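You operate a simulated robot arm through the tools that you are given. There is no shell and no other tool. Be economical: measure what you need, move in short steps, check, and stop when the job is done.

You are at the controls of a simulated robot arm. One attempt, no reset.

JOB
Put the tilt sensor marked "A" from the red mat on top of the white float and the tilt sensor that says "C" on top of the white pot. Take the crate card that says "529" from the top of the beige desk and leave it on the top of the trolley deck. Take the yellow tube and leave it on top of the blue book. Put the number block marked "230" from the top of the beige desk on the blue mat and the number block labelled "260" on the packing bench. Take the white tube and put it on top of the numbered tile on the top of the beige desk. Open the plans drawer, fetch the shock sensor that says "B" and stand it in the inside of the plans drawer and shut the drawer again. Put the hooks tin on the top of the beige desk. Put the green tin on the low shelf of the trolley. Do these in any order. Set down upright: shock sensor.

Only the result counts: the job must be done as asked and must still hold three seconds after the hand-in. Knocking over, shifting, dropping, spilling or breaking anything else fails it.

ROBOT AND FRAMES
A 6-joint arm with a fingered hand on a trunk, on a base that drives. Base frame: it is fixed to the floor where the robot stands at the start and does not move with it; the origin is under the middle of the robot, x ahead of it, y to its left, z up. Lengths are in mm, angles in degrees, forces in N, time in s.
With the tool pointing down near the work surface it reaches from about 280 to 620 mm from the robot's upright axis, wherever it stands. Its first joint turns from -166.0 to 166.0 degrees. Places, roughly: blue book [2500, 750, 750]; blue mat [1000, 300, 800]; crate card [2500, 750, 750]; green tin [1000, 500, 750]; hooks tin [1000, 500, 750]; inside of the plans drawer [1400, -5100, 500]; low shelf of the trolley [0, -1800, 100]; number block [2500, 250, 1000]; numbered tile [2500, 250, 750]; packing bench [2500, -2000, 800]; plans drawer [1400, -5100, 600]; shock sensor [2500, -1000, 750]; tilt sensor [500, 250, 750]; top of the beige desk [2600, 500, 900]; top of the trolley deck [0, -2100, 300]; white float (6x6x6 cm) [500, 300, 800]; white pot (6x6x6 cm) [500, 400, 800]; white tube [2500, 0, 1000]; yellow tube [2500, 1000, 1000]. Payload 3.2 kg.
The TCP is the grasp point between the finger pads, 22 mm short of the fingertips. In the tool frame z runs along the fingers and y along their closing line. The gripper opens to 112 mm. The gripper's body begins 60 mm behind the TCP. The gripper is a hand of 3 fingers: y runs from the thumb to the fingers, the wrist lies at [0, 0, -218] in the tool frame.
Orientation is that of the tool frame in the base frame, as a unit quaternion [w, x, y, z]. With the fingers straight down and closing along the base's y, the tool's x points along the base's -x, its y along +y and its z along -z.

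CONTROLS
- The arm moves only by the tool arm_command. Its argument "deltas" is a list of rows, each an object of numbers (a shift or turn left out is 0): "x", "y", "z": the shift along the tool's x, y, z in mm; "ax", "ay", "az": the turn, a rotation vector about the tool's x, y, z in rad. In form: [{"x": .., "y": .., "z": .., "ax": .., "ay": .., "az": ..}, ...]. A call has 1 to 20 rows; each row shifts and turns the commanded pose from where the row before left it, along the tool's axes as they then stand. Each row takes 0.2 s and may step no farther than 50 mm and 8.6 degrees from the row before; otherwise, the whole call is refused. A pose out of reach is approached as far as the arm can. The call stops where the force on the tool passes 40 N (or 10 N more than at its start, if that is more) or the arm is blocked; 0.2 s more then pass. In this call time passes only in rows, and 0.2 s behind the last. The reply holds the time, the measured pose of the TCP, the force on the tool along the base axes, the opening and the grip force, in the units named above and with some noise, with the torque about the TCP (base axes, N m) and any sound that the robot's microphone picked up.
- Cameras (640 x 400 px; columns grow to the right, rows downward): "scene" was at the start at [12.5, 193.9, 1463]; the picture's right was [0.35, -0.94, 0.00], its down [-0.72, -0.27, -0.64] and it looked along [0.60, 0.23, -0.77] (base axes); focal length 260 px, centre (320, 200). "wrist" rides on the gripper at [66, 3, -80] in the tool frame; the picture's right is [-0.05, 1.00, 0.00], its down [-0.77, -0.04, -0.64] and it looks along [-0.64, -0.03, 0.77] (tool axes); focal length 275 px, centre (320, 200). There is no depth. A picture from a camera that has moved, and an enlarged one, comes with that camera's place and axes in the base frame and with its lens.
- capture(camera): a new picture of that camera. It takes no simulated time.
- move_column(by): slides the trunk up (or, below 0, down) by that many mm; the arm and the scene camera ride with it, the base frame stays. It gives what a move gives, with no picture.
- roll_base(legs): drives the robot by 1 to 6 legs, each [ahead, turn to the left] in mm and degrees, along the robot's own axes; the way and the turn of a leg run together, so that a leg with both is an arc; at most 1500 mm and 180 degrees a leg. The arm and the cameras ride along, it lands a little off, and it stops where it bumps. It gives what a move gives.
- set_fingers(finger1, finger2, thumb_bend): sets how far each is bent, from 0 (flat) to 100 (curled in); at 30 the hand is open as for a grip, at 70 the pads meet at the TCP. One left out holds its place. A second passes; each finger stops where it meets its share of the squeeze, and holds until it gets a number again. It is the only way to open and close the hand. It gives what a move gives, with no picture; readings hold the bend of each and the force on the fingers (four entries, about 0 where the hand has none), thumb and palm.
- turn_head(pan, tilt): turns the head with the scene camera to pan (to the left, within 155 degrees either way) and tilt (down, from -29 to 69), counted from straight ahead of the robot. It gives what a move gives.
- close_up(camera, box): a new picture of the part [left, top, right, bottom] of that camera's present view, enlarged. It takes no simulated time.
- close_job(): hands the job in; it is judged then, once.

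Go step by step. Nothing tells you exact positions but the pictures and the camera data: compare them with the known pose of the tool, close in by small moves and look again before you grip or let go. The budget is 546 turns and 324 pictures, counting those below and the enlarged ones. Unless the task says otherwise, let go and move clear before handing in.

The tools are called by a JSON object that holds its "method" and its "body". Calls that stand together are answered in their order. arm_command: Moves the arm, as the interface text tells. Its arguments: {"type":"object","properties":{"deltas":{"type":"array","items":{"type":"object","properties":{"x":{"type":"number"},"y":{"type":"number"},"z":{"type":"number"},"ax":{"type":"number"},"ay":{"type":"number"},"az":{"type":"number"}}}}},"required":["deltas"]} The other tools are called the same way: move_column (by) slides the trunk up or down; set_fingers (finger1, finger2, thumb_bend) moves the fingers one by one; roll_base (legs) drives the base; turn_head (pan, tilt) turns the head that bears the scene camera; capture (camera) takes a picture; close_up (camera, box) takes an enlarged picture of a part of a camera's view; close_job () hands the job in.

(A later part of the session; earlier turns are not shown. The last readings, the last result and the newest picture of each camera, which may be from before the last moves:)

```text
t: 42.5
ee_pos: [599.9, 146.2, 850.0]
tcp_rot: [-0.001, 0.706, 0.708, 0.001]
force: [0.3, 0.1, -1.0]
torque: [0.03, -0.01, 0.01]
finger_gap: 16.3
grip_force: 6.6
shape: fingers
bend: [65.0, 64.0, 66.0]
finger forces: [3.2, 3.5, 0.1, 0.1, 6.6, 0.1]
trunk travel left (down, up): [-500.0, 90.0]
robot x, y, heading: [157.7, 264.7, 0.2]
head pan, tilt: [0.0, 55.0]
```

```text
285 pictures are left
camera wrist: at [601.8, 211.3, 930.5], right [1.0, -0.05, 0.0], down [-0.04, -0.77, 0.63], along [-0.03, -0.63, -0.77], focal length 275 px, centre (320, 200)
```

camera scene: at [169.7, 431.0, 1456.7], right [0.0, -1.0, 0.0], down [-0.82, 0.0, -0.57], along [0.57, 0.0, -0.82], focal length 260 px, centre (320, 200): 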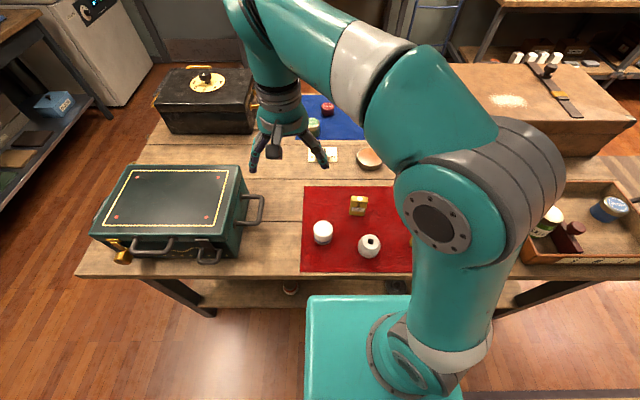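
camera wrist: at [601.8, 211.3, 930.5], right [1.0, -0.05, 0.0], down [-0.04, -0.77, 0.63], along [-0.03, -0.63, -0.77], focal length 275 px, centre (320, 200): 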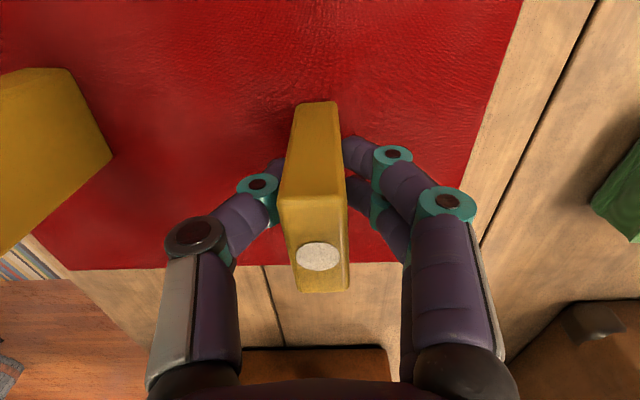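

Held lightly, so I'll squeeze a little more and then lift.

{"method": "set_fingers", "body": {"finger1": 80, "finger2": 80, "thumb_bend": 80}}

{"method": "arm_command", "body": {"deltas": [{"z": -40}, {"z": -40}, {"z": -40}, {"z": -35}, {"x": 45}, {"x": 45}, {"x": 45}, {"x": 45}, {"x": 45}, {"x": 45}, {"y": -35}, {"y": -35}, {"y": -35}]}}

{"method": "capture", "body": {"camera": "wrist"}}

{"method": "close_up", "body": {"camera": "scene", "box": [290, 150, 450, 280]}}

```text
t: 43.5
ee_pos: [599.6, 144.8, 849.4]
tcp_rot: [-0.001, 0.707, 0.707, 0.001]
force: [0.2, -0.3, -1.3]
torque: [-0.01, 0.01, -0.01]
finger_gap: 14.9
grip_force: 21.8
shape: fingers
bend: [75.0, 75.0, 67.0]
finger forces: [10.8, 10.8, 0.0, 0.0, 21.5, 0.0]
trunk travel left (down, up): [-500.0, 90.0]
robot x, y, heading: [159.9, 265.6, -0.0]
head pan, tilt: [0.0, 55.0]
```

```text
t: 46.3
ee_pos: [492.6, 414.9, 1005.5]
tcp_rot: [-0.001, 0.707, 0.707, 0.001]
force: [-0.6, -0.1, -0.8]
torque: [-0.01, 0.03, 0.0]
finger_gap: 14.6
grip_force: 21.5
shape: fingers
bend: [75.0, 75.0, 67.0]
finger forces: [10.6, 10.5, 0.0, 0.0, 21.5, 0.0]
trunk travel left (down, up): [-500.0, 90.0]
robot x, y, heading: [156.8, 266.0, -0.1]
head pan, tilt: [0.0, 55.0]
```

```text
284 pictures are left
camera wrist: at [495.1, 480.9, 1085.4], right [1.0, -0.05, 0.0], down [-0.04, -0.77, 0.63], along [-0.03, -0.63, -0.77], focal length 275 px, centre (320, 200)
```

wrist: 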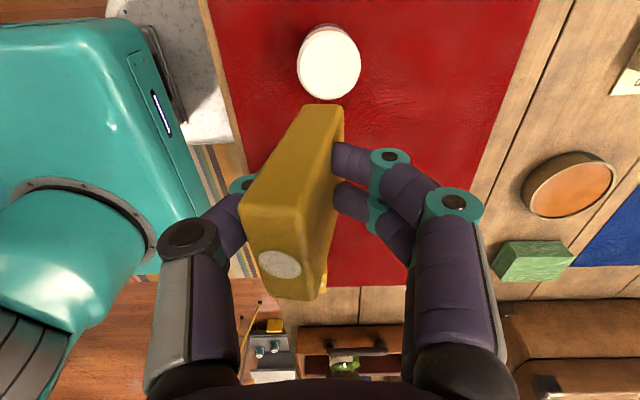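

```text
3.08 times, centred on (370, 215) of scene
camera zoom: at [169.4, 430.9, 1456.7], right [0.0, -1.0, 0.0], down [-0.82, 0.0, -0.57], along [0.57, 0.0, -0.82], focal length 800 px, centre (166, 154)
```

zoom: 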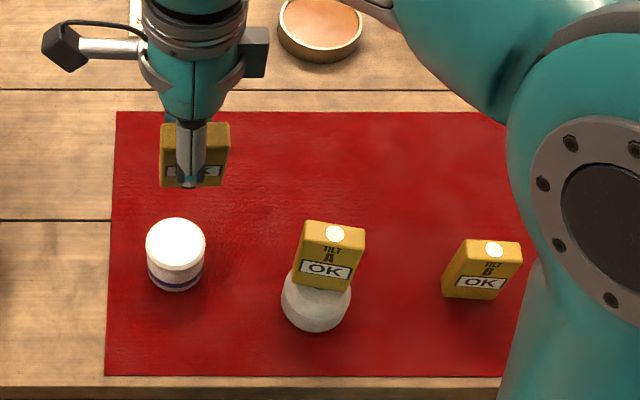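

Squeezing harder tilted C by about 12° in the hand. I'll turn the tool to bring the sensor upright and look again.

{"method": "arm_command", "body": {"deltas": [{"ax": 0.1}, {"ax": 0.1}]}}

{"method": "capture", "body": {"camera": "wrist"}}

{"method": "turn_head", "body": {"pan": 25, "tilt": 55}}

{"method": "capture", "body": {"camera": "scene"}}

```text
t: 46.9
ee_pos: [493.3, 414.6, 1005.3]
tcp_rot: [-0.072, 0.704, 0.703, -0.07]
force: [0.5, -0.7, -0.4]
torque: [0.02, 0.0, 0.02]
finger_gap: 14.5
grip_force: 21.1
shape: fingers
bend: [75.0, 75.0, 67.0]
finger forces: [10.8, 10.6, 0.0, 0.0, 21.4, 0.0]
trunk travel left (down, up): [-500.0, 90.0]
robot x, y, heading: [158.4, 263.6, 0.0]
head pan, tilt: [0.0, 55.0]
```

```text
282 pictures are left
camera wrist: at [511.3, 480.6, 1083.4], right [0.98, -0.05, -0.2], down [0.09, -0.77, 0.63], along [-0.18, -0.63, -0.75], focal length 275 px, centre (320, 200)
```

wrist: 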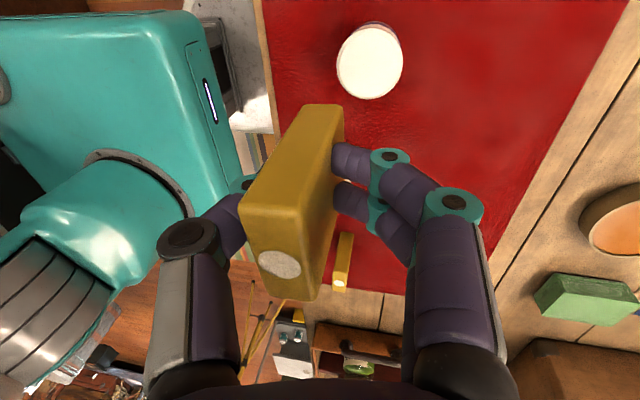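

```text
t: 47.8
ee_pos: [493.2, 415.5, 1004.8]
tcp_rot: [-0.071, 0.703, 0.704, -0.069]
force: [0.2, -0.6, -1.0]
torque: [-0.02, -0.02, 0.02]
finger_gap: 14.6
grip_force: 21.6
shape: fingers
bend: [75.0, 75.0, 67.0]
finger forces: [10.8, 10.6, 0.0, 0.0, 21.3, 0.0]
trunk travel left (down, up): [-500.0, 90.0]
robot x, y, heading: [152.9, 265.5, 0.1]
head pan, tilt: [25.0, 55.0]
```

```text
281 pictures are left
camera scene: at [163.0, 461.4, 1456.7], right [0.42, -0.91, 0.0], down [-0.74, -0.35, -0.57], along [0.52, 0.24, -0.82], focal length 260 px, centre (320, 200)
```

scene: 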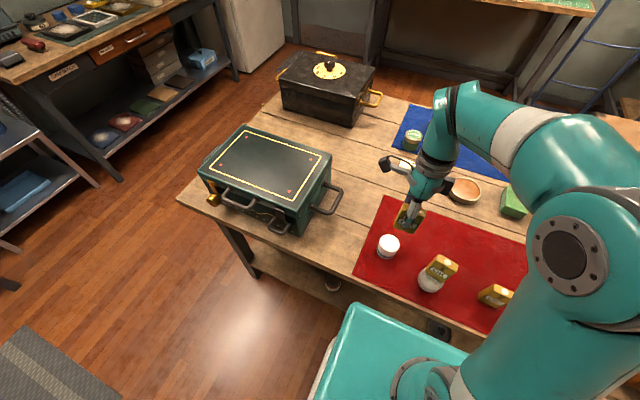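

The sensor now looks nearly upright. I'll check it more precisely.

{"method": "close_up", "body": {"camera": "wrist", "box": [220, 90, 380, 310]}}

{"method": "close_up", "body": {"camera": "scene", "box": [360, 180, 480, 300]}}

```text
1.82 times, centred on (300, 200) of wrist
camera zoom: at [511.0, 480.7, 1083.4], right [0.98, -0.05, -0.2], down [0.09, -0.77, 0.63], along [-0.18, -0.63, -0.75], focal length 500 px, centre (356, 200)
```

zoom: 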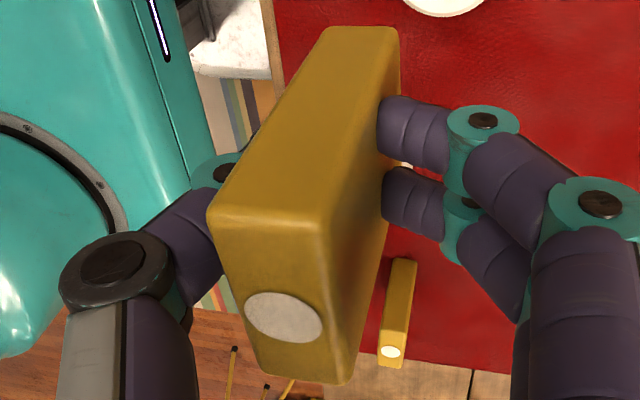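

```text
3.33 times, centred on (420, 240) of scene
camera zoom: at [163.0, 461.4, 1456.7], right [0.42, -0.91, 0.0], down [-0.74, -0.35, -0.57], along [0.52, 0.24, -0.82], focal length 867 px, centre (-13, 67)
```

zoom: 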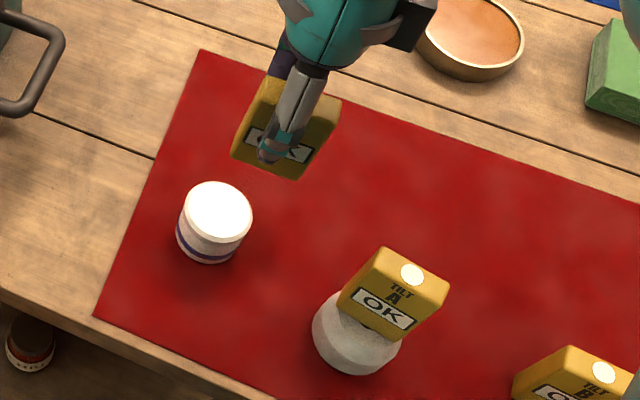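

C is upright, centred near (484, 409), with the pot centre near (500, 424). I'll shift over it and part-way down, then look.

{"method": "arm_command", "body": {"deltas": [{"x": 7.5, "y": 12.3, "z": 20}, {"x": 7.5, "y": 12.3, "z": 20}]}}

{"method": "capture", "body": {"camera": "wrist"}}

{"method": "close_up", "body": {"camera": "scene", "box": [360, 180, 480, 300]}}

```text
t: 48.4
ee_pos: [508.9, 429.2, 961.1]
tcp_rot: [-0.072, 0.703, 0.704, -0.07]
force: [-0.1, -0.3, -0.6]
torque: [0.0, -0.01, -0.01]
finger_gap: 14.4
grip_force: 21.2
shape: fingers
bend: [75.0, 75.0, 67.0]
finger forces: [10.8, 10.6, 0.0, 0.0, 21.4, 0.1]
trunk travel left (down, up): [-500.0, 90.0]
robot x, y, heading: [155.4, 264.5, -0.1]
head pan, tilt: [25.0, 55.0]
```

```text
278 pictures are left
camera wrist: at [527.8, 494.7, 1038.7], right [0.98, -0.05, -0.2], down [0.09, -0.77, 0.63], along [-0.18, -0.63, -0.75], focal length 275 px, centre (320, 200)
```

wrist: 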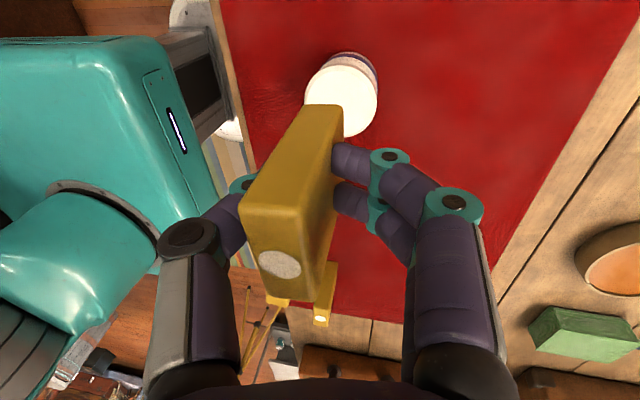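

```text
3.33 times, centred on (420, 240) of scene
camera zoom: at [163.3, 461.6, 1456.6], right [0.42, -0.91, 0.0], down [-0.74, -0.35, -0.57], along [0.52, 0.24, -0.82], focal length 867 px, centre (-13, 67)
```

zoom: 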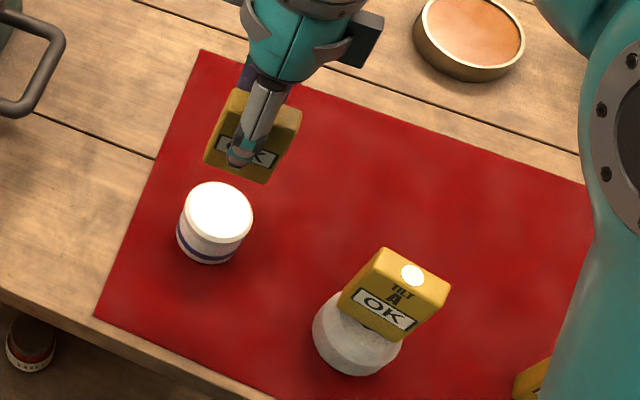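

The box centre is over the pot centre. I'll lower it straight down.

{"method": "arm_command", "body": {"deltas": [{"y": 4, "z": 19.6}, {"y": 4, "z": 19.6}, {"y": 1.4, "z": 6.9}]}}

{"method": "capture", "body": {"camera": "wrist"}}

{"method": "close_up", "body": {"camera": "scene", "box": [360, 180, 480, 300]}}

```text
t: 49.2
ee_pos: [508.4, 429.2, 913.6]
tcp_rot: [-0.071, 0.703, 0.704, -0.07]
force: [-0.5, 0.1, -0.2]
torque: [0.01, -0.03, 0.01]
finger_gap: 14.6
grip_force: 21.4
shape: fingers
bend: [75.0, 75.0, 67.0]
finger forces: [10.8, 10.6, 0.0, 0.0, 21.3, 0.0]
trunk travel left (down, up): [-500.0, 90.0]
robot x, y, heading: [159.2, 269.3, -0.0]
head pan, tilt: [25.0, 55.0]
```

```text
276 pictures are left
camera wrist: at [526.7, 494.4, 992.3], right [0.98, -0.05, -0.2], down [0.09, -0.77, 0.63], along [-0.18, -0.63, -0.75], focal length 275 px, centre (320, 200)
```

wrist: 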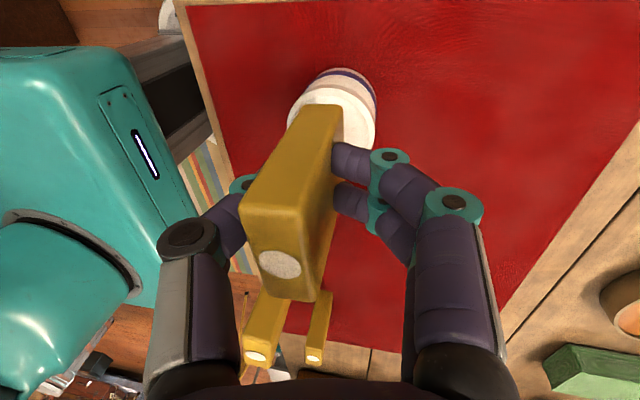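

```text
3.33 times, centred on (420, 240) of scene
camera zoom: at [163.0, 461.4, 1456.7], right [0.42, -0.91, 0.0], down [-0.74, -0.35, -0.57], along [0.52, 0.24, -0.82], focal length 867 px, centre (-13, 67)
```

zoom: 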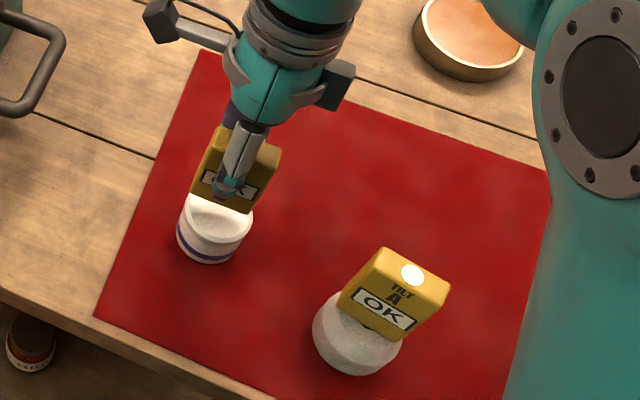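

Alignment looks good. I'll lower further in small steps to contact.

{"method": "arm_command", "body": {"deltas": [{"y": 1, "z": 4.9}, {"y": 0.4, "z": 2}, {"y": 0.4, "z": 2}, {"y": 0.2, "z": 1}, {"y": 0.2, "z": 1}]}}

{"method": "close_up", "body": {"camera": "scene", "box": [360, 180, 440, 280]}}

```text
t: 50.4
ee_pos: [507.8, 428.8, 903.2]
tcp_rot: [-0.072, 0.703, 0.704, -0.071]
force: [0.6, 0.2, -1.3]
torque: [-0.01, -0.02, -0.02]
finger_gap: 14.5
grip_force: 21.1
shape: fingers
bend: [75.0, 75.0, 67.0]
finger forces: [10.8, 10.6, 0.0, 0.0, 21.3, 0.0]
trunk travel left (down, up): [-500.0, 90.0]
robot x, y, heading: [156.3, 267.2, 0.2]
head pan, tilt: [25.0, 55.0]
```

```text
4.00 times, centred on (400, 230) of scene
camera zoom: at [163.0, 461.4, 1456.7], right [0.42, -0.91, 0.0], down [-0.74, -0.35, -0.57], along [0.52, 0.24, -0.82], focal length 1040 px, centre (0, 80)
```

zoom: 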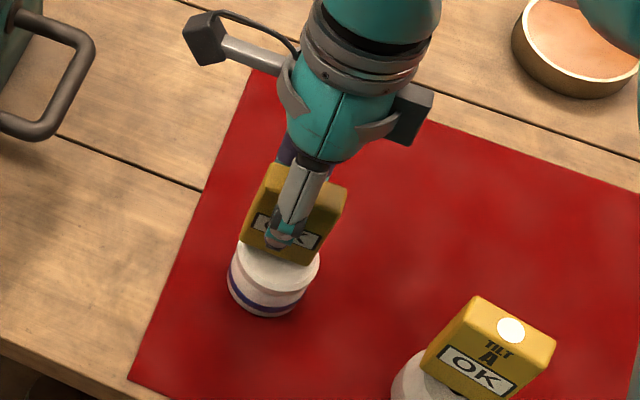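

Still no contact, so I continue.

{"method": "arm_command", "body": {"deltas": [{"y": 0.2, "z": 1}, {"y": 0.2, "z": 1}, {"y": 0.2, "z": 1}]}}

```text
t: 51.2
ee_pos: [507.6, 428.4, 898.7]
tcp_rot: [-0.071, 0.702, 0.705, -0.071]
force: [0.6, 0.1, -1.3]
torque: [0.0, -0.02, 0.0]
finger_gap: 14.4
grip_force: 21.9
shape: fingers
bend: [75.0, 75.0, 67.0]
finger forces: [10.8, 10.6, 0.0, 0.0, 21.4, 0.0]
trunk travel left (down, up): [-500.0, 90.0]
robot x, y, heading: [158.0, 261.7, 0.2]
head pan, tilt: [25.0, 55.0]
```

{"method": "arm_command", "body": {"deltas": [{"y": 0.2, "z": 1}, {"y": 0.2, "z": 1}, {"y": 0.2, "z": 1}]}}

{"method": "capture", "body": {"camera": "wrist"}}

{"method": "close_up", "body": {"camera": "scene", "box": [360, 180, 440, 280]}}

```text
t: 52.0
ee_pos: [509.1, 429.0, 897.4]
tcp_rot: [-0.07, 0.703, 0.704, -0.07]
force: [0.4, 0.2, -0.3]
torque: [0.04, -0.01, 0.0]
finger_gap: 14.5
grip_force: 21.4
shape: fingers
bend: [75.0, 75.0, 67.0]
finger forces: [10.8, 10.6, 0.1, 0.0, 21.4, 0.0]
trunk travel left (down, up): [-500.0, 90.0]
robot x, y, heading: [152.5, 265.0, 0.1]
head pan, tilt: [25.0, 55.0]
```

```text
273 pictures are left
camera wrist: at [526.2, 495.2, 974.6], right [0.98, -0.05, -0.2], down [0.09, -0.77, 0.63], along [-0.18, -0.63, -0.75], focal length 275 px, centre (320, 200)
```

wrist: 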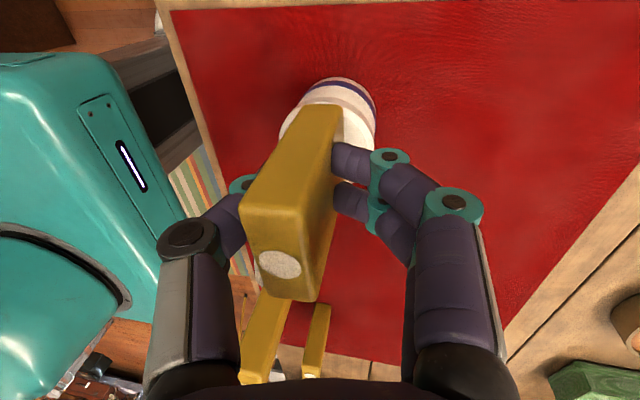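

```text
4.00 times, centred on (400, 230) of scene
camera zoom: at [163.0, 461.5, 1456.7], right [0.42, -0.91, 0.0], down [-0.74, -0.35, -0.57], along [0.52, 0.24, -0.82], focal length 1040 px, centre (0, 80)
```

zoom: 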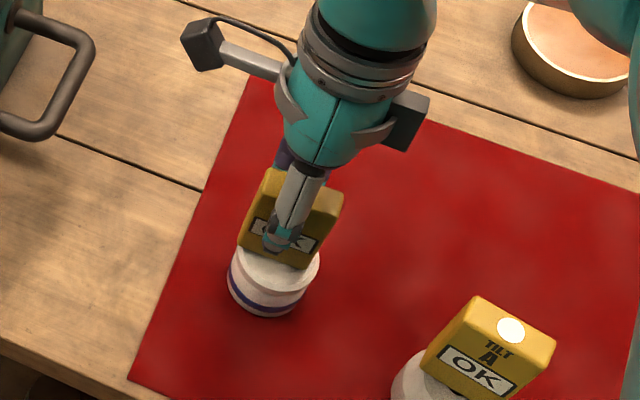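

{"method": "arm_command", "body": {"deltas": [{"y": 0.2, "z": 1}, {"y": 0.2, "z": 1}, {"y": 0.2, "z": 1}, {"y": 0.2, "z": 1}]}}

```text
t: 53.0
ee_pos: [508.4, 429.7, 893.9]
tcp_rot: [-0.071, 0.703, 0.704, -0.07]
force: [3.4, -0.9, 16.2]
torque: [-0.02, 0.13, 0.0]
finger_gap: 14.6
grip_force: 23.3
shape: fingers
bend: [76.0, 76.0, 67.0]
finger forces: [11.9, 12.7, 0.1, 0.1, 22.0, 0.0]
trunk travel left (down, up): [-500.0, 90.0]
robot x, y, heading: [161.9, 270.7, -0.1]
head pan, tilt: [25.0, 55.0]
```

C has landed on the pot. I'll ease off and let go.

{"method": "arm_command", "body": {"deltas": [{"y": -0.2, "z": -1}]}}

{"method": "set_fingers", "body": {"finger1": 45, "finger2": 45, "thumb_bend": 45}}

{"method": "capture", "body": {"camera": "wrist"}}

{"method": "close_up", "body": {"camera": "scene", "box": [360, 180, 440, 280]}}

```text
t: 53.4
ee_pos: [509.4, 429.0, 894.2]
tcp_rot: [-0.071, 0.703, 0.704, -0.07]
force: [2.5, -0.1, 8.7]
torque: [0.0, 0.08, -0.01]
finger_gap: 14.7
grip_force: 22.6
shape: fingers
bend: [76.0, 76.0, 67.0]
finger forces: [11.6, 11.9, 0.1, 0.1, 21.8, 0.1]
trunk travel left (down, up): [-500.0, 90.0]
robot x, y, heading: [159.8, 265.8, 0.1]
head pan, tilt: [25.0, 55.0]
```

```text
t: 54.4
ee_pos: [508.4, 430.0, 895.3]
tcp_rot: [-0.071, 0.703, 0.705, -0.07]
force: [0.0, -0.4, -0.2]
torque: [-0.05, 0.01, 0.02]
finger_gap: 68.7
grip_force: 0.0
shape: fingers
bend: [45.0, 45.0, 45.0]
finger forces: [0.0, 0.0, 0.0, 0.1, 0.0, 0.0]
trunk travel left (down, up): [-500.0, 90.0]
robot x, y, heading: [155.6, 264.1, -0.0]
head pan, tilt: [25.0, 55.0]
```

```text
271 pictures are left
camera wrist: at [526.1, 495.6, 972.0], right [0.98, -0.05, -0.2], down [0.09, -0.77, 0.63], along [-0.18, -0.63, -0.75], focal length 275 px, centre (320, 200)
```

wrist: 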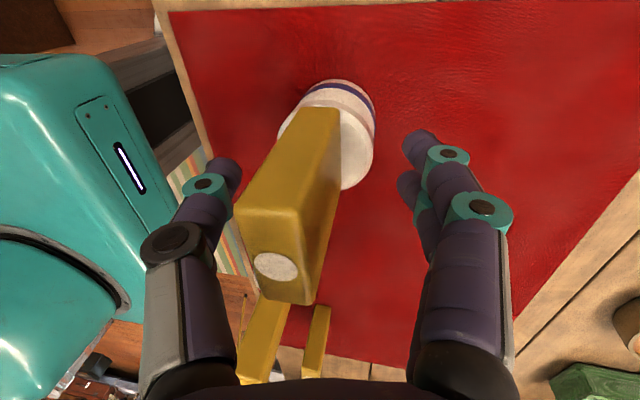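

```text
4.00 times, centred on (400, 230) of scene
camera zoom: at [162.9, 461.4, 1456.7], right [0.42, -0.91, 0.0], down [-0.74, -0.35, -0.57], along [0.52, 0.24, -0.82], focal length 1040 px, centre (0, 80)
```

zoom: 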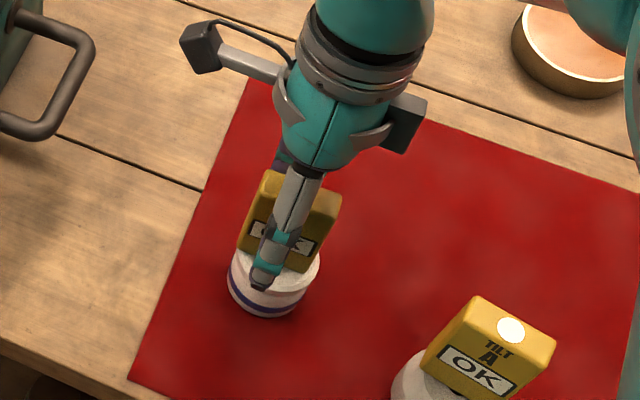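

C stands on the pot. I'll open wider and lift straight up.

{"method": "set_fingers", "body": {"finger1": 30, "finger2": 30, "thumb_bend": 30}}

{"method": "arm_command", "body": {"deltas": [{"y": -6, "z": -29.4}, {"y": -8, "z": -39}, {"y": -8, "z": -39}, {"y": -8, "z": -39}, {"ax": -0.1}, {"ax": -0.1}]}}

{"method": "capture", "body": {"camera": "scene"}}

```text
t: 55.4
ee_pos: [507.4, 429.4, 894.8]
tcp_rot: [-0.072, 0.703, 0.704, -0.07]
force: [0.1, 0.0, 0.5]
torque: [0.0, -0.02, 0.02]
finger_gap: 111.1
grip_force: 0.1
shape: fingers
bend: [30.0, 30.0, 30.0]
finger forces: [0.0, 0.0, 0.0, 0.0, 0.1, 0.0]
trunk travel left (down, up): [-500.0, 90.0]
robot x, y, heading: [155.6, 262.9, 0.2]
head pan, tilt: [25.0, 55.0]
```

```text
t: 56.8
ee_pos: [506.4, 429.5, 1043.6]
tcp_rot: [0.0, 0.706, 0.708, 0.001]
force: [0.2, 0.0, 0.3]
torque: [-0.03, 0.02, 0.0]
finger_gap: 111.0
grip_force: 0.1
shape: fingers
bend: [30.0, 30.0, 30.0]
finger forces: [0.1, 0.1, 0.0, 0.1, 0.0, 0.1]
trunk travel left (down, up): [-500.0, 90.0]
robot x, y, heading: [156.9, 266.2, 0.0]
head pan, tilt: [25.0, 55.0]
```

```text
269 pictures are left
camera scene: at [162.6, 461.3, 1456.7], right [0.42, -0.91, 0.0], down [-0.74, -0.35, -0.57], along [0.52, 0.24, -0.82], focal length 260 px, centre (320, 200)
```

scene: 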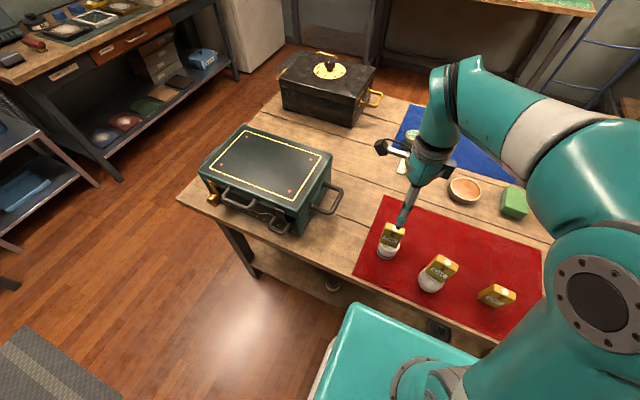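

Both tilt sensors are placed. Next come the tins, so I'll look for their labels.

{"method": "arm_command", "body": {"deltas": [{"z": -30, "x": -35}, {"z": -30, "x": -35}, {"y": -35, "x": -30}, {"y": -35, "x": -30}, {"y": -35, "x": -30}]}}

{"method": "turn_head", "body": {"pan": 0, "tilt": 40}}

{"method": "capture", "body": {"camera": "scene"}}

{"method": "capture", "body": {"camera": "wrist"}}

```text
t: 58.0
ee_pos: [401.4, 270.1, 1103.6]
tcp_rot: [-0.001, 0.707, 0.708, 0.0]
force: [-0.5, 0.7, -0.8]
torque: [0.01, 0.02, 0.02]
finger_gap: 111.3
grip_force: 0.1
shape: fingers
bend: [30.0, 30.0, 30.0]
finger forces: [0.1, 0.0, 0.0, 0.0, 0.0, 0.1]
trunk travel left (down, up): [-500.0, 90.0]
robot x, y, heading: [156.9, 263.8, 0.1]
head pan, tilt: [25.0, 55.0]
```

```text
t: 58.9
ee_pos: [402.4, 271.1, 1106.1]
tcp_rot: [0.0, 0.706, 0.708, 0.001]
force: [0.0, 0.5, -0.4]
torque: [0.01, 0.01, -0.03]
finger_gap: 111.5
grip_force: 0.2
shape: fingers
bend: [30.0, 30.0, 30.0]
finger forces: [0.0, 0.0, 0.0, 0.0, 0.0, 0.1]
trunk travel left (down, up): [-500.0, 90.0]
robot x, y, heading: [158.1, 269.6, 0.1]
head pan, tilt: [0.0, 40.0]
```

```text
268 pictures are left
camera scene: at [182.6, 431.0, 1477.3], right [0.0, -1.0, 0.0], down [-0.64, 0.0, -0.77], along [0.77, 0.0, -0.64], focal length 260 px, centre (320, 200)
```

scene: 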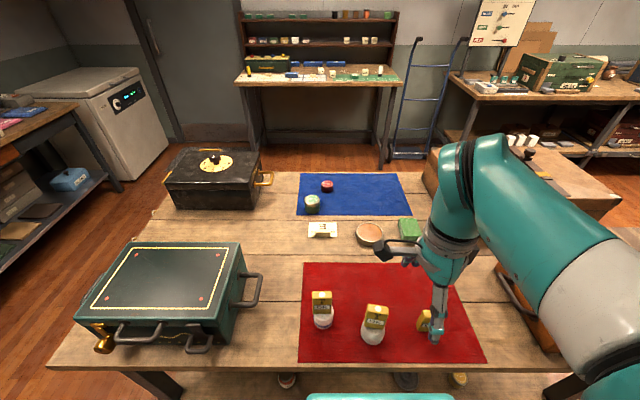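

```text
267 pictures are left
camera wrist: at [405.1, 335.8, 1184.9], right [1.0, -0.05, 0.0], down [-0.04, -0.77, 0.63], along [-0.03, -0.63, -0.77], focal length 275 px, centre (320, 200)
```

wrist: 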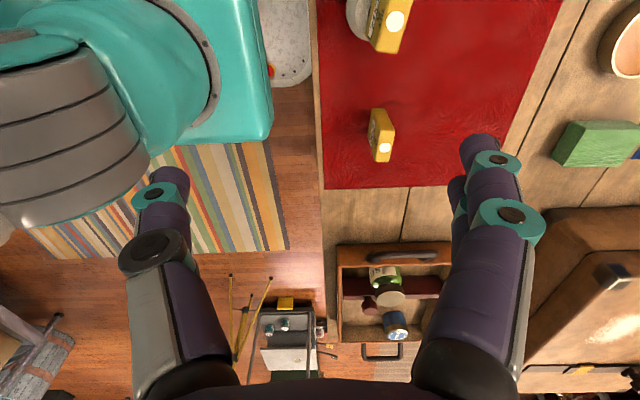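

{"method": "close_up", "body": {"camera": "scene", "box": [280, 165, 440, 255]}}

{"method": "close_up", "body": {"camera": "wrist", "box": [320, 230, 450, 380]}}

{"method": "close_up", "body": {"camera": "scene", "box": [225, 0, 415, 130]}}

```text
4.00 times, centred on (360, 210) of scene
camera zoom: at [182.6, 431.0, 1477.3], right [0.0, -1.0, 0.0], down [-0.64, 0.0, -0.77], along [0.77, 0.0, -0.64], focal length 1040 px, centre (160, 160)
```

zoom: 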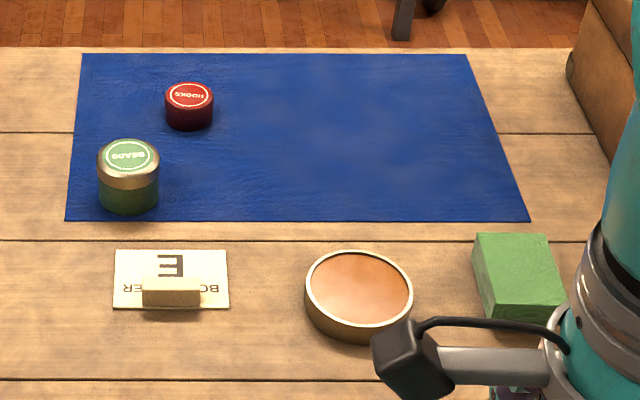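

```text
2.67 times, centred on (385, 305) of wrist
camera zoom: at [405.1, 335.8, 1184.9], right [1.0, -0.05, 0.0], down [-0.04, -0.77, 0.63], along [-0.03, -0.63, -0.77], focal length 734 px, centre (147, -80)
```

zoom: 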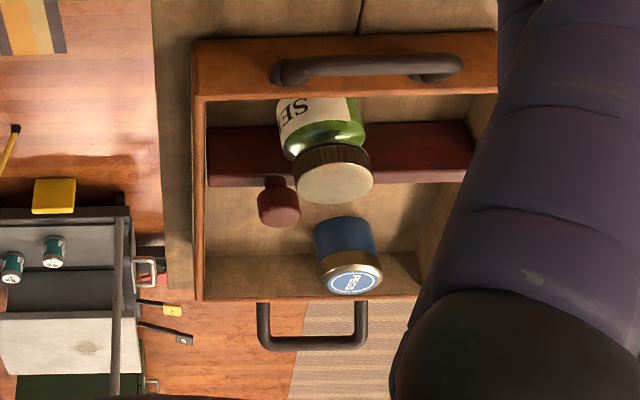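

```text
3.08 times, centred on (320, 65) of scene
camera zoom: at [182.6, 431.0, 1477.3], right [0.0, -1.0, 0.0], down [-0.64, 0.0, -0.77], along [0.77, 0.0, -0.64], focal length 800 px, centre (320, 615)
```

zoom: 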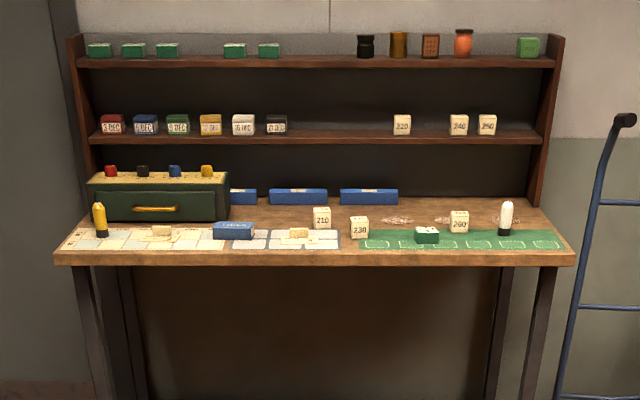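

The HOOKS tin is the small red one and the green tin is the BEADS tin, both on the blue mat. The desk beyond holds the number blocks and tubes. I'll drive round the left end of the bench into the aisle.

{"method": "roll_base", "body": {"legs": [[-100, 0], [0, 90], [1240, 0], [0, -90]]}}

{"method": "turn_head", "body": {"pan": 0, "tilt": 35}}

{"method": "capture", "body": {"camera": "scene"}}

```text
t: 73.7
ee_pos: [246.8, 1526.1, 1105.3]
tcp_rot: [0.0, 0.697, 0.717, 0.0]
force: [0.4, -0.1, -0.5]
torque: [-0.02, 0.0, -0.02]
finger_gap: 111.2
grip_force: 0.0
shape: fingers
bend: [30.0, 30.0, 30.0]
finger forces: [0.0, 0.1, 0.0, 0.0, 0.1, 0.0]
trunk travel left (down, up): [-500.0, 90.0]
robot x, y, heading: [3.3, 1509.8, 1.6]
head pan, tilt: [0.0, 40.0]
```

```text
t: 74.3
ee_pos: [247.6, 1525.3, 1105.1]
tcp_rot: [0.0, 0.698, 0.716, 0.001]
force: [-0.9, 0.2, 0.3]
torque: [0.04, -0.03, -0.01]
finger_gap: 111.3
grip_force: 0.1
shape: fingers
bend: [30.0, 30.0, 30.0]
finger forces: [0.1, 0.0, 0.0, 0.1, 0.0, 0.0]
trunk travel left (down, up): [-500.0, 90.0]
robot x, y, heading: [0.5, 1514.3, 1.7]
head pan, tilt: [0.0, 35.0]
```

```text
263 pictures are left
camera scene: at [25.5, 1681.3, 1484.9], right [0.03, -1.0, 0.0], down [-0.57, -0.02, -0.82], along [0.82, 0.02, -0.57], focal length 260 px, centre (320, 200)
```

scene: 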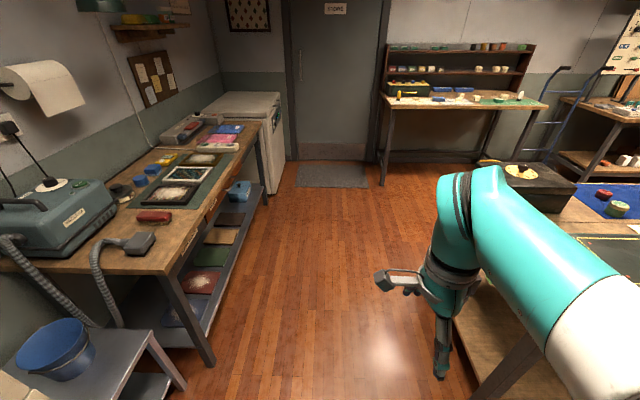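

The corridor is clear. Driving on into the aisle.

{"method": "roll_base", "body": {"legs": [[0, -1.6], [1500, 0], [10, 0], [0, -90]]}}

{"method": "turn_head", "body": {"pan": 0, "tilt": 40}}

{"method": "capture", "body": {"camera": "scene"}}

```text
t: 86.4
ee_pos: [1513.9, 1276.0, 1105.9]
tcp_rot: [0.0, 1.0, -0.013, 0.001]
force: [0.5, 0.4, 0.5]
torque: [-0.04, 0.01, 0.0]
finger_gap: 111.2
grip_force: 0.0
shape: fingers
bend: [30.0, 30.0, 30.0]
finger forces: [0.0, 0.1, 0.1, 0.0, 0.0, 0.0]
trunk travel left (down, up): [-500.0, 90.0]
robot x, y, heading: [1515.6, 1519.3, -91.4]
head pan, tilt: [0.0, 35.0]
```

```text
t: 87.1
ee_pos: [1514.7, 1276.6, 1104.4]
tcp_rot: [0.0, 1.0, -0.012, 0.001]
force: [0.4, 0.0, 0.1]
torque: [0.02, 0.01, -0.01]
finger_gap: 111.2
grip_force: 0.0
shape: fingers
bend: [30.0, 30.0, 30.0]
finger forces: [0.0, 0.0, 0.0, 0.1, 0.0, 0.0]
trunk travel left (down, up): [-500.0, 90.0]
robot x, y, heading: [1513.2, 1521.5, -91.2]
head pan, tilt: [0.0, 40.0]
```

```text
262 pictures are left
camera scene: at [1680.9, 1494.7, 1477.4], right [-1.0, 0.02, 0.0], down [0.01, 0.64, -0.77], along [-0.02, -0.77, -0.64], focal length 260 px, centre (320, 200)
```

scene: 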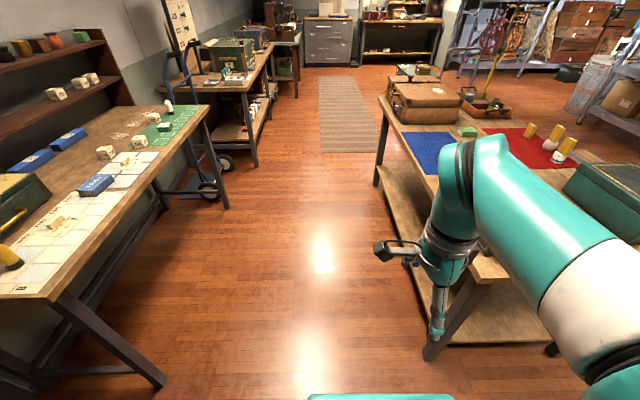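

The aisle is clear. I'll drive down beside the blue mat.

{"method": "roll_base", "body": {"legs": [[0, 1.3], [1060, 0]]}}

{"method": "turn_head", "body": {"pan": -90, "tilt": 50}}

{"method": "capture", "body": {"camera": "scene"}}

{"method": "turn_head", "body": {"pan": 90, "tilt": 30}}

{"method": "capture", "body": {"camera": "scene"}}

```text
t: 92.9
ee_pos: [1538.0, 216.4, 1104.3]
tcp_rot: [0.0, 1.0, 0.012, 0.001]
force: [0.3, 0.4, -0.1]
torque: [-0.01, 0.04, 0.02]
finger_gap: 111.4
grip_force: 0.1
shape: fingers
bend: [30.0, 30.0, 30.0]
finger forces: [0.0, 0.0, 0.0, 0.0, 0.0, 0.0]
trunk travel left (down, up): [-500.0, 90.0]
robot x, y, heading: [1528.2, 458.4, -88.5]
head pan, tilt: [0.0, 40.0]
```

```text
t: 94.5
ee_pos: [1539.8, 215.8, 1104.2]
tcp_rot: [0.0, 1.0, 0.011, 0.0]
force: [-0.1, 0.7, -0.3]
torque: [0.0, -0.04, 0.01]
finger_gap: 111.5
grip_force: 0.0
shape: fingers
bend: [30.0, 30.0, 30.0]
finger forces: [0.0, 0.0, 0.1, 0.0, 0.0, 0.0]
trunk travel left (down, up): [-500.0, 90.0]
robot x, y, heading: [1525.9, 458.6, -88.6]
head pan, tilt: [-90.0, 50.0]
```

```text
261 pictures are left
camera scene: at [1615.8, 523.9, 1463.2], right [-0.02, 1.0, 0.0], down [0.77, 0.02, -0.64], along [-0.64, -0.02, -0.77], focal length 260 px, centre (320, 200)
```

scene: 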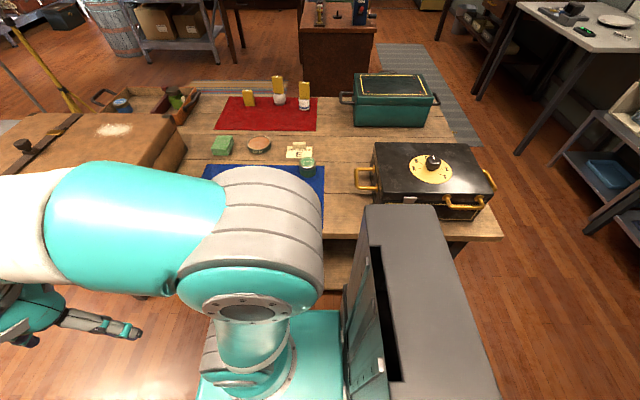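

```text
t: 97.2
ee_pos: [1538.1, 215.5, 1104.2]
tcp_rot: [0.001, 1.0, 0.011, 0.001]
force: [0.3, 0.0, 0.2]
torque: [0.0, -0.02, -0.01]
finger_gap: 111.4
grip_force: 0.1
shape: fingers
bend: [30.0, 30.0, 30.0]
finger forces: [0.0, 0.1, 0.1, 0.0, 0.0, 0.0]
trunk travel left (down, up): [-500.0, 90.0]
robot x, y, heading: [1525.1, 461.5, -88.7]
head pan, tilt: [90.0, 30.0]
```

```text
260 pictures are left
camera scene: at [1783.3, 527.9, 1492.7], right [0.02, -1.0, 0.0], down [-0.5, -0.01, -0.87], along [0.87, 0.02, -0.5], focal length 260 px, centre (320, 200)
```

scene: 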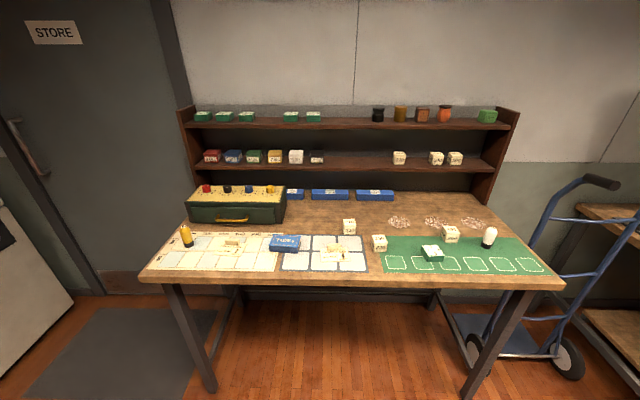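

I'll turn to face the bench from this side and close in on the blue mat.

{"method": "roll_base", "body": {"legs": [[0, -91.4], [110, 0]]}}

{"method": "turn_head", "body": {"pan": 0, "tilt": 60}}

{"method": "capture", "body": {"camera": "scene"}}

{"method": "capture", "body": {"camera": "wrist"}}

```text
t: 102.3
ee_pos: [1171.6, 467.6, 1105.0]
tcp_rot: [0.0, -0.695, 0.719, -0.001]
force: [-0.1, 0.5, 0.2]
torque: [-0.03, -0.03, 0.02]
finger_gap: 111.3
grip_force: 0.0
shape: fingers
bend: [30.0, 30.0, 30.0]
finger forces: [0.1, 0.0, 0.0, 0.1, 0.0, 0.1]
trunk travel left (down, up): [-500.0, 90.0]
robot x, y, heading: [1420.0, 464.0, 178.1]
head pan, tilt: [90.0, 30.0]
```

```text
t: 104.0
ee_pos: [1172.6, 468.1, 1104.3]
tcp_rot: [0.0, -0.695, 0.719, 0.0]
force: [-1.2, 0.1, -0.3]
torque: [-0.01, -0.04, 0.0]
finger_gap: 111.4
grip_force: 0.1
shape: fingers
bend: [30.0, 30.0, 30.0]
finger forces: [0.0, 0.0, 0.1, 0.0, 0.0, 0.0]
trunk travel left (down, up): [-500.0, 90.0]
robot x, y, heading: [1417.2, 465.5, 178.0]
head pan, tilt: [0.0, 60.0]
```

```text
259 pictures are left
camera scene: at [1406.1, 299.8, 1450.6], right [0.03, 1.0, 0.0], down [0.87, -0.03, -0.5], along [-0.5, 0.02, -0.87], focal length 260 px, centre (320, 200)
```

scene: 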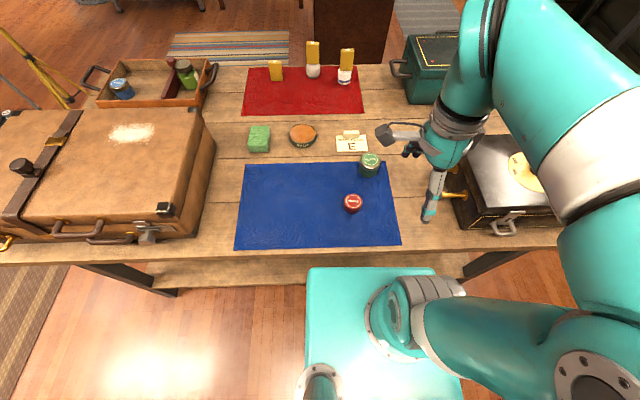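

```text
258 pictures are left
camera wrist: at [1166.2, 401.7, 1184.9], right [-1.0, 0.08, 0.0], down [0.06, 0.77, 0.63], along [0.05, 0.63, -0.77], focal length 275 px, centre (320, 200)
```

wrist: 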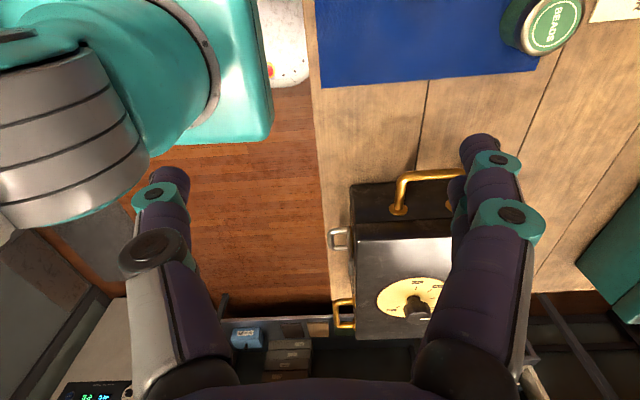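

HOOKS is at about (1055, 401) and BEADS at about (939, 463). I'll move above HOOKS.

{"method": "arm_command", "body": {"deltas": [{"x": 14.2, "y": 22.9, "z": 30}, {"x": 14.2, "y": 22.9, "z": 30}, {"x": 14.2, "y": 22.9, "z": 30}, {"x": 14.2, "y": 22.9, "z": 30}, {"x": 14.2, "y": 22.9, "z": 30}]}}

{"method": "capture", "body": {"camera": "wrist"}}

{"method": "close_up", "body": {"camera": "scene", "box": [310, 130, 430, 250]}}

```text
t: 105.2
ee_pos: [1057.6, 398.8, 955.0]
tcp_rot: [0.0, -0.694, 0.72, -0.001]
force: [0.5, 0.4, -0.2]
torque: [-0.02, 0.0, 0.02]
finger_gap: 111.4
grip_force: 0.1
shape: fingers
bend: [30.0, 30.0, 30.0]
finger forces: [0.0, 0.0, 0.1, 0.0, 0.1, 0.1]
trunk travel left (down, up): [-500.0, 90.0]
robot x, y, heading: [1416.4, 463.4, 177.9]
head pan, tilt: [0.0, 60.0]
```

```text
257 pictures are left
camera wrist: at [1051.1, 332.9, 1034.4], right [-1.0, 0.08, 0.0], down [0.06, 0.77, 0.64], along [0.05, 0.63, -0.77], focal length 275 px, centre (320, 200)
```

wrist: 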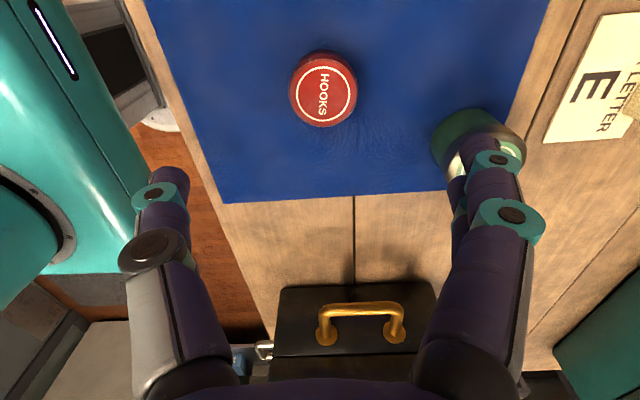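

```text
3.33 times, centred on (370, 190) of scene
camera zoom: at [1405.7, 299.6, 1450.6], right [0.03, 1.0, 0.0], down [0.87, -0.03, -0.5], along [-0.5, 0.02, -0.87], focal length 867 px, centre (153, 233)
```

zoom: 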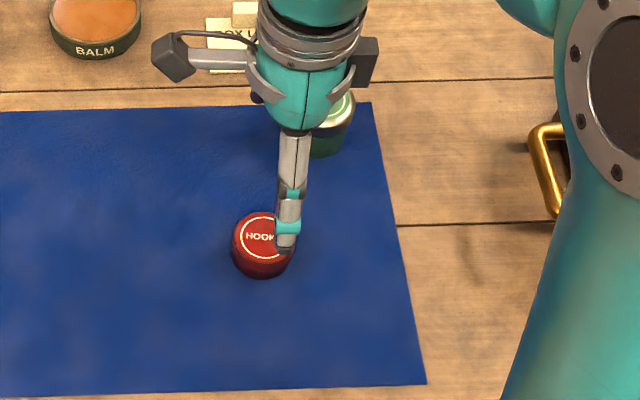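

HOOKS is at about (1052, 402), with its lid at about z 820 and a diameter of about 52 mm. I'll descend around it.

{"method": "set_fingers", "body": {"finger1": 38, "finger2": 38, "thumb_bend": 38}}

{"method": "arm_command", "body": {"deltas": [{"x": -3, "y": 5.5, "z": 40}, {"z": 40}, {"z": 25}]}}

{"method": "capture", "body": {"camera": "wrist"}}

{"method": "close_up", "body": {"camera": "scene", "box": [310, 130, 430, 250]}}

```text
t: 106.2
ee_pos: [1057.9, 399.6, 955.7]
tcp_rot: [0.0, -0.695, 0.719, 0.0]
force: [-0.6, -0.1, 0.1]
torque: [0.01, 0.0, 0.03]
finger_gap: 90.2
grip_force: 0.2
shape: fingers
bend: [38.0, 38.0, 38.0]
finger forces: [0.1, 0.0, 0.1, 0.1, 0.0, 0.1]
trunk travel left (down, up): [-500.0, 90.0]
robot x, y, heading: [1417.1, 464.8, 177.7]
head pan, tilt: [0.0, 60.0]
```

```text
t: 107.0
ee_pos: [1051.1, 402.5, 851.3]
tcp_rot: [-0.001, -0.695, 0.719, 0.0]
force: [-0.9, 0.2, 0.4]
torque: [-0.01, 0.02, 0.0]
finger_gap: 89.7
grip_force: 0.1
shape: fingers
bend: [38.0, 38.0, 38.0]
finger forces: [0.0, 0.0, 0.0, 0.1, 0.0, 0.0]
trunk travel left (down, up): [-500.0, 90.0]
robot x, y, heading: [1419.3, 463.7, 178.1]
head pan, tilt: [0.0, 60.0]
```

```text
255 pictures are left
camera wrist: at [1044.6, 335.9, 931.2], right [-1.0, 0.08, 0.0], down [0.06, 0.77, 0.64], along [0.05, 0.63, -0.77], focal length 275 px, centre (320, 200)
```

wrist: 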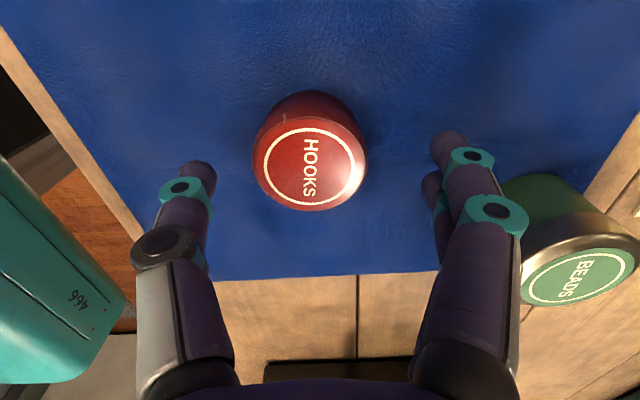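

```text
3.33 times, centred on (370, 190) of scene
camera zoom: at [1406.0, 299.8, 1450.6], right [0.03, 1.0, 0.0], down [0.87, -0.03, -0.5], along [-0.5, 0.02, -0.87], focal length 867 px, centre (153, 233)
```

zoom: 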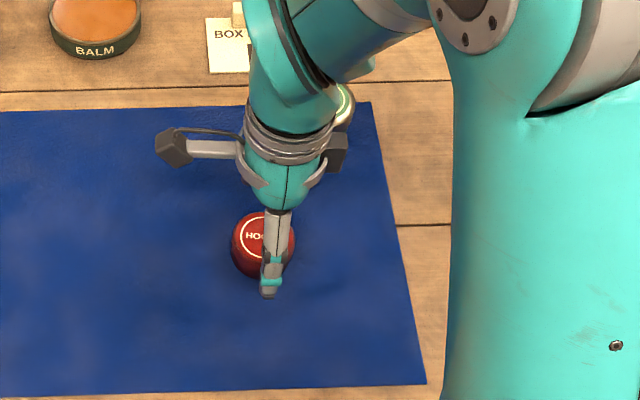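

Good alignment. Down 25 mm and close.

{"method": "arm_command", "body": {"deltas": [{"y": -2, "z": 15}, {"z": 11}]}}

{"method": "set_fingers", "body": {"finger1": 65, "finger2": 65, "thumb_bend": 65}}

{"method": "capture", "body": {"camera": "wrist"}}

```text
t: 107.6
ee_pos: [1052.9, 401.2, 824.0]
tcp_rot: [-0.001, -0.695, 0.719, 0.0]
force: [-0.5, -0.3, 2.6]
torque: [0.05, -0.02, -0.01]
finger_gap: 89.9
grip_force: 1.1
shape: fingers
bend: [38.0, 38.0, 38.0]
finger forces: [0.5, 0.7, 0.1, 0.1, 1.2, 0.0]
trunk travel left (down, up): [-500.0, 90.0]
robot x, y, heading: [1418.0, 464.2, 177.8]
head pan, tilt: [0.0, 60.0]
```

```text
t: 108.3
ee_pos: [1051.0, 401.3, 826.1]
tcp_rot: [-0.005, -0.695, 0.719, 0.003]
force: [0.4, 1.2, 25.9]
torque: [0.07, -0.33, 0.03]
finger_gap: 42.4
grip_force: 23.1
shape: fingers
bend: [59.0, 59.0, 59.0]
finger forces: [9.1, 10.6, 0.0, 0.0, 26.4, 0.0]
trunk travel left (down, up): [-500.0, 90.0]
robot x, y, heading: [1419.3, 462.7, 178.0]
head pan, tilt: [0.0, 60.0]
stopped: the force on the tool passed its limit at 41 N (the readings are from after the stop); the commanded pose is now the measured one
```

```text
253 pictures are left
camera wrist: at [1045.9, 335.6, 906.8], right [-1.0, 0.08, 0.01], down [0.07, 0.77, 0.63], along [0.05, 0.63, -0.77], focal length 275 px, centre (320, 200)
```

wrist: 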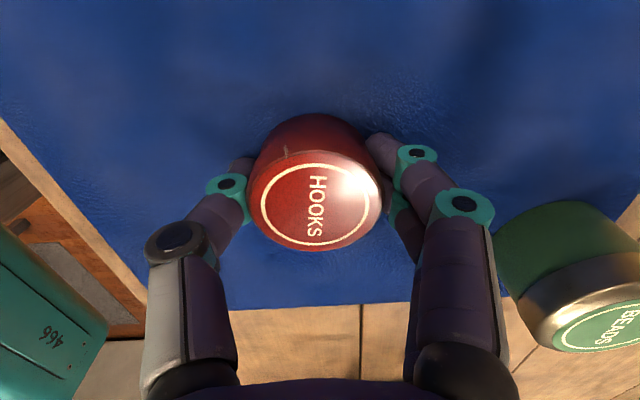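

Gripped, with the fingertips pressing slightly on the mat. I'll lift gently and check.

{"method": "arm_command", "body": {"deltas": [{"z": -5}, {"z": -15}, {"z": -40}, {"z": -40}]}}

{"method": "capture", "body": {"camera": "wrist"}}

```text
t: 109.3
ee_pos: [1051.7, 402.2, 925.0]
tcp_rot: [-0.001, -0.695, 0.719, 0.0]
force: [0.1, -0.7, -1.6]
torque: [0.02, -0.01, -0.03]
finger_gap: 42.2
grip_force: 11.6
shape: fingers
bend: [58.0, 58.0, 59.0]
finger forces: [5.9, 5.9, 0.0, 0.0, 11.3, 0.0]
trunk travel left (down, up): [-500.0, 90.0]
robot x, y, heading: [1418.6, 465.1, 178.1]
head pan, tilt: [0.0, 60.0]
```

```text
252 pictures are left
camera wrist: at [1045.4, 335.8, 1005.8], right [-1.0, 0.08, 0.0], down [0.06, 0.77, 0.63], along [0.05, 0.63, -0.77], focal length 275 px, centre (320, 200)
```

wrist: 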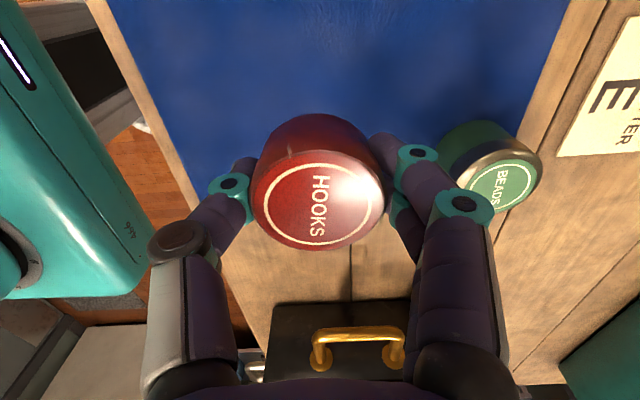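

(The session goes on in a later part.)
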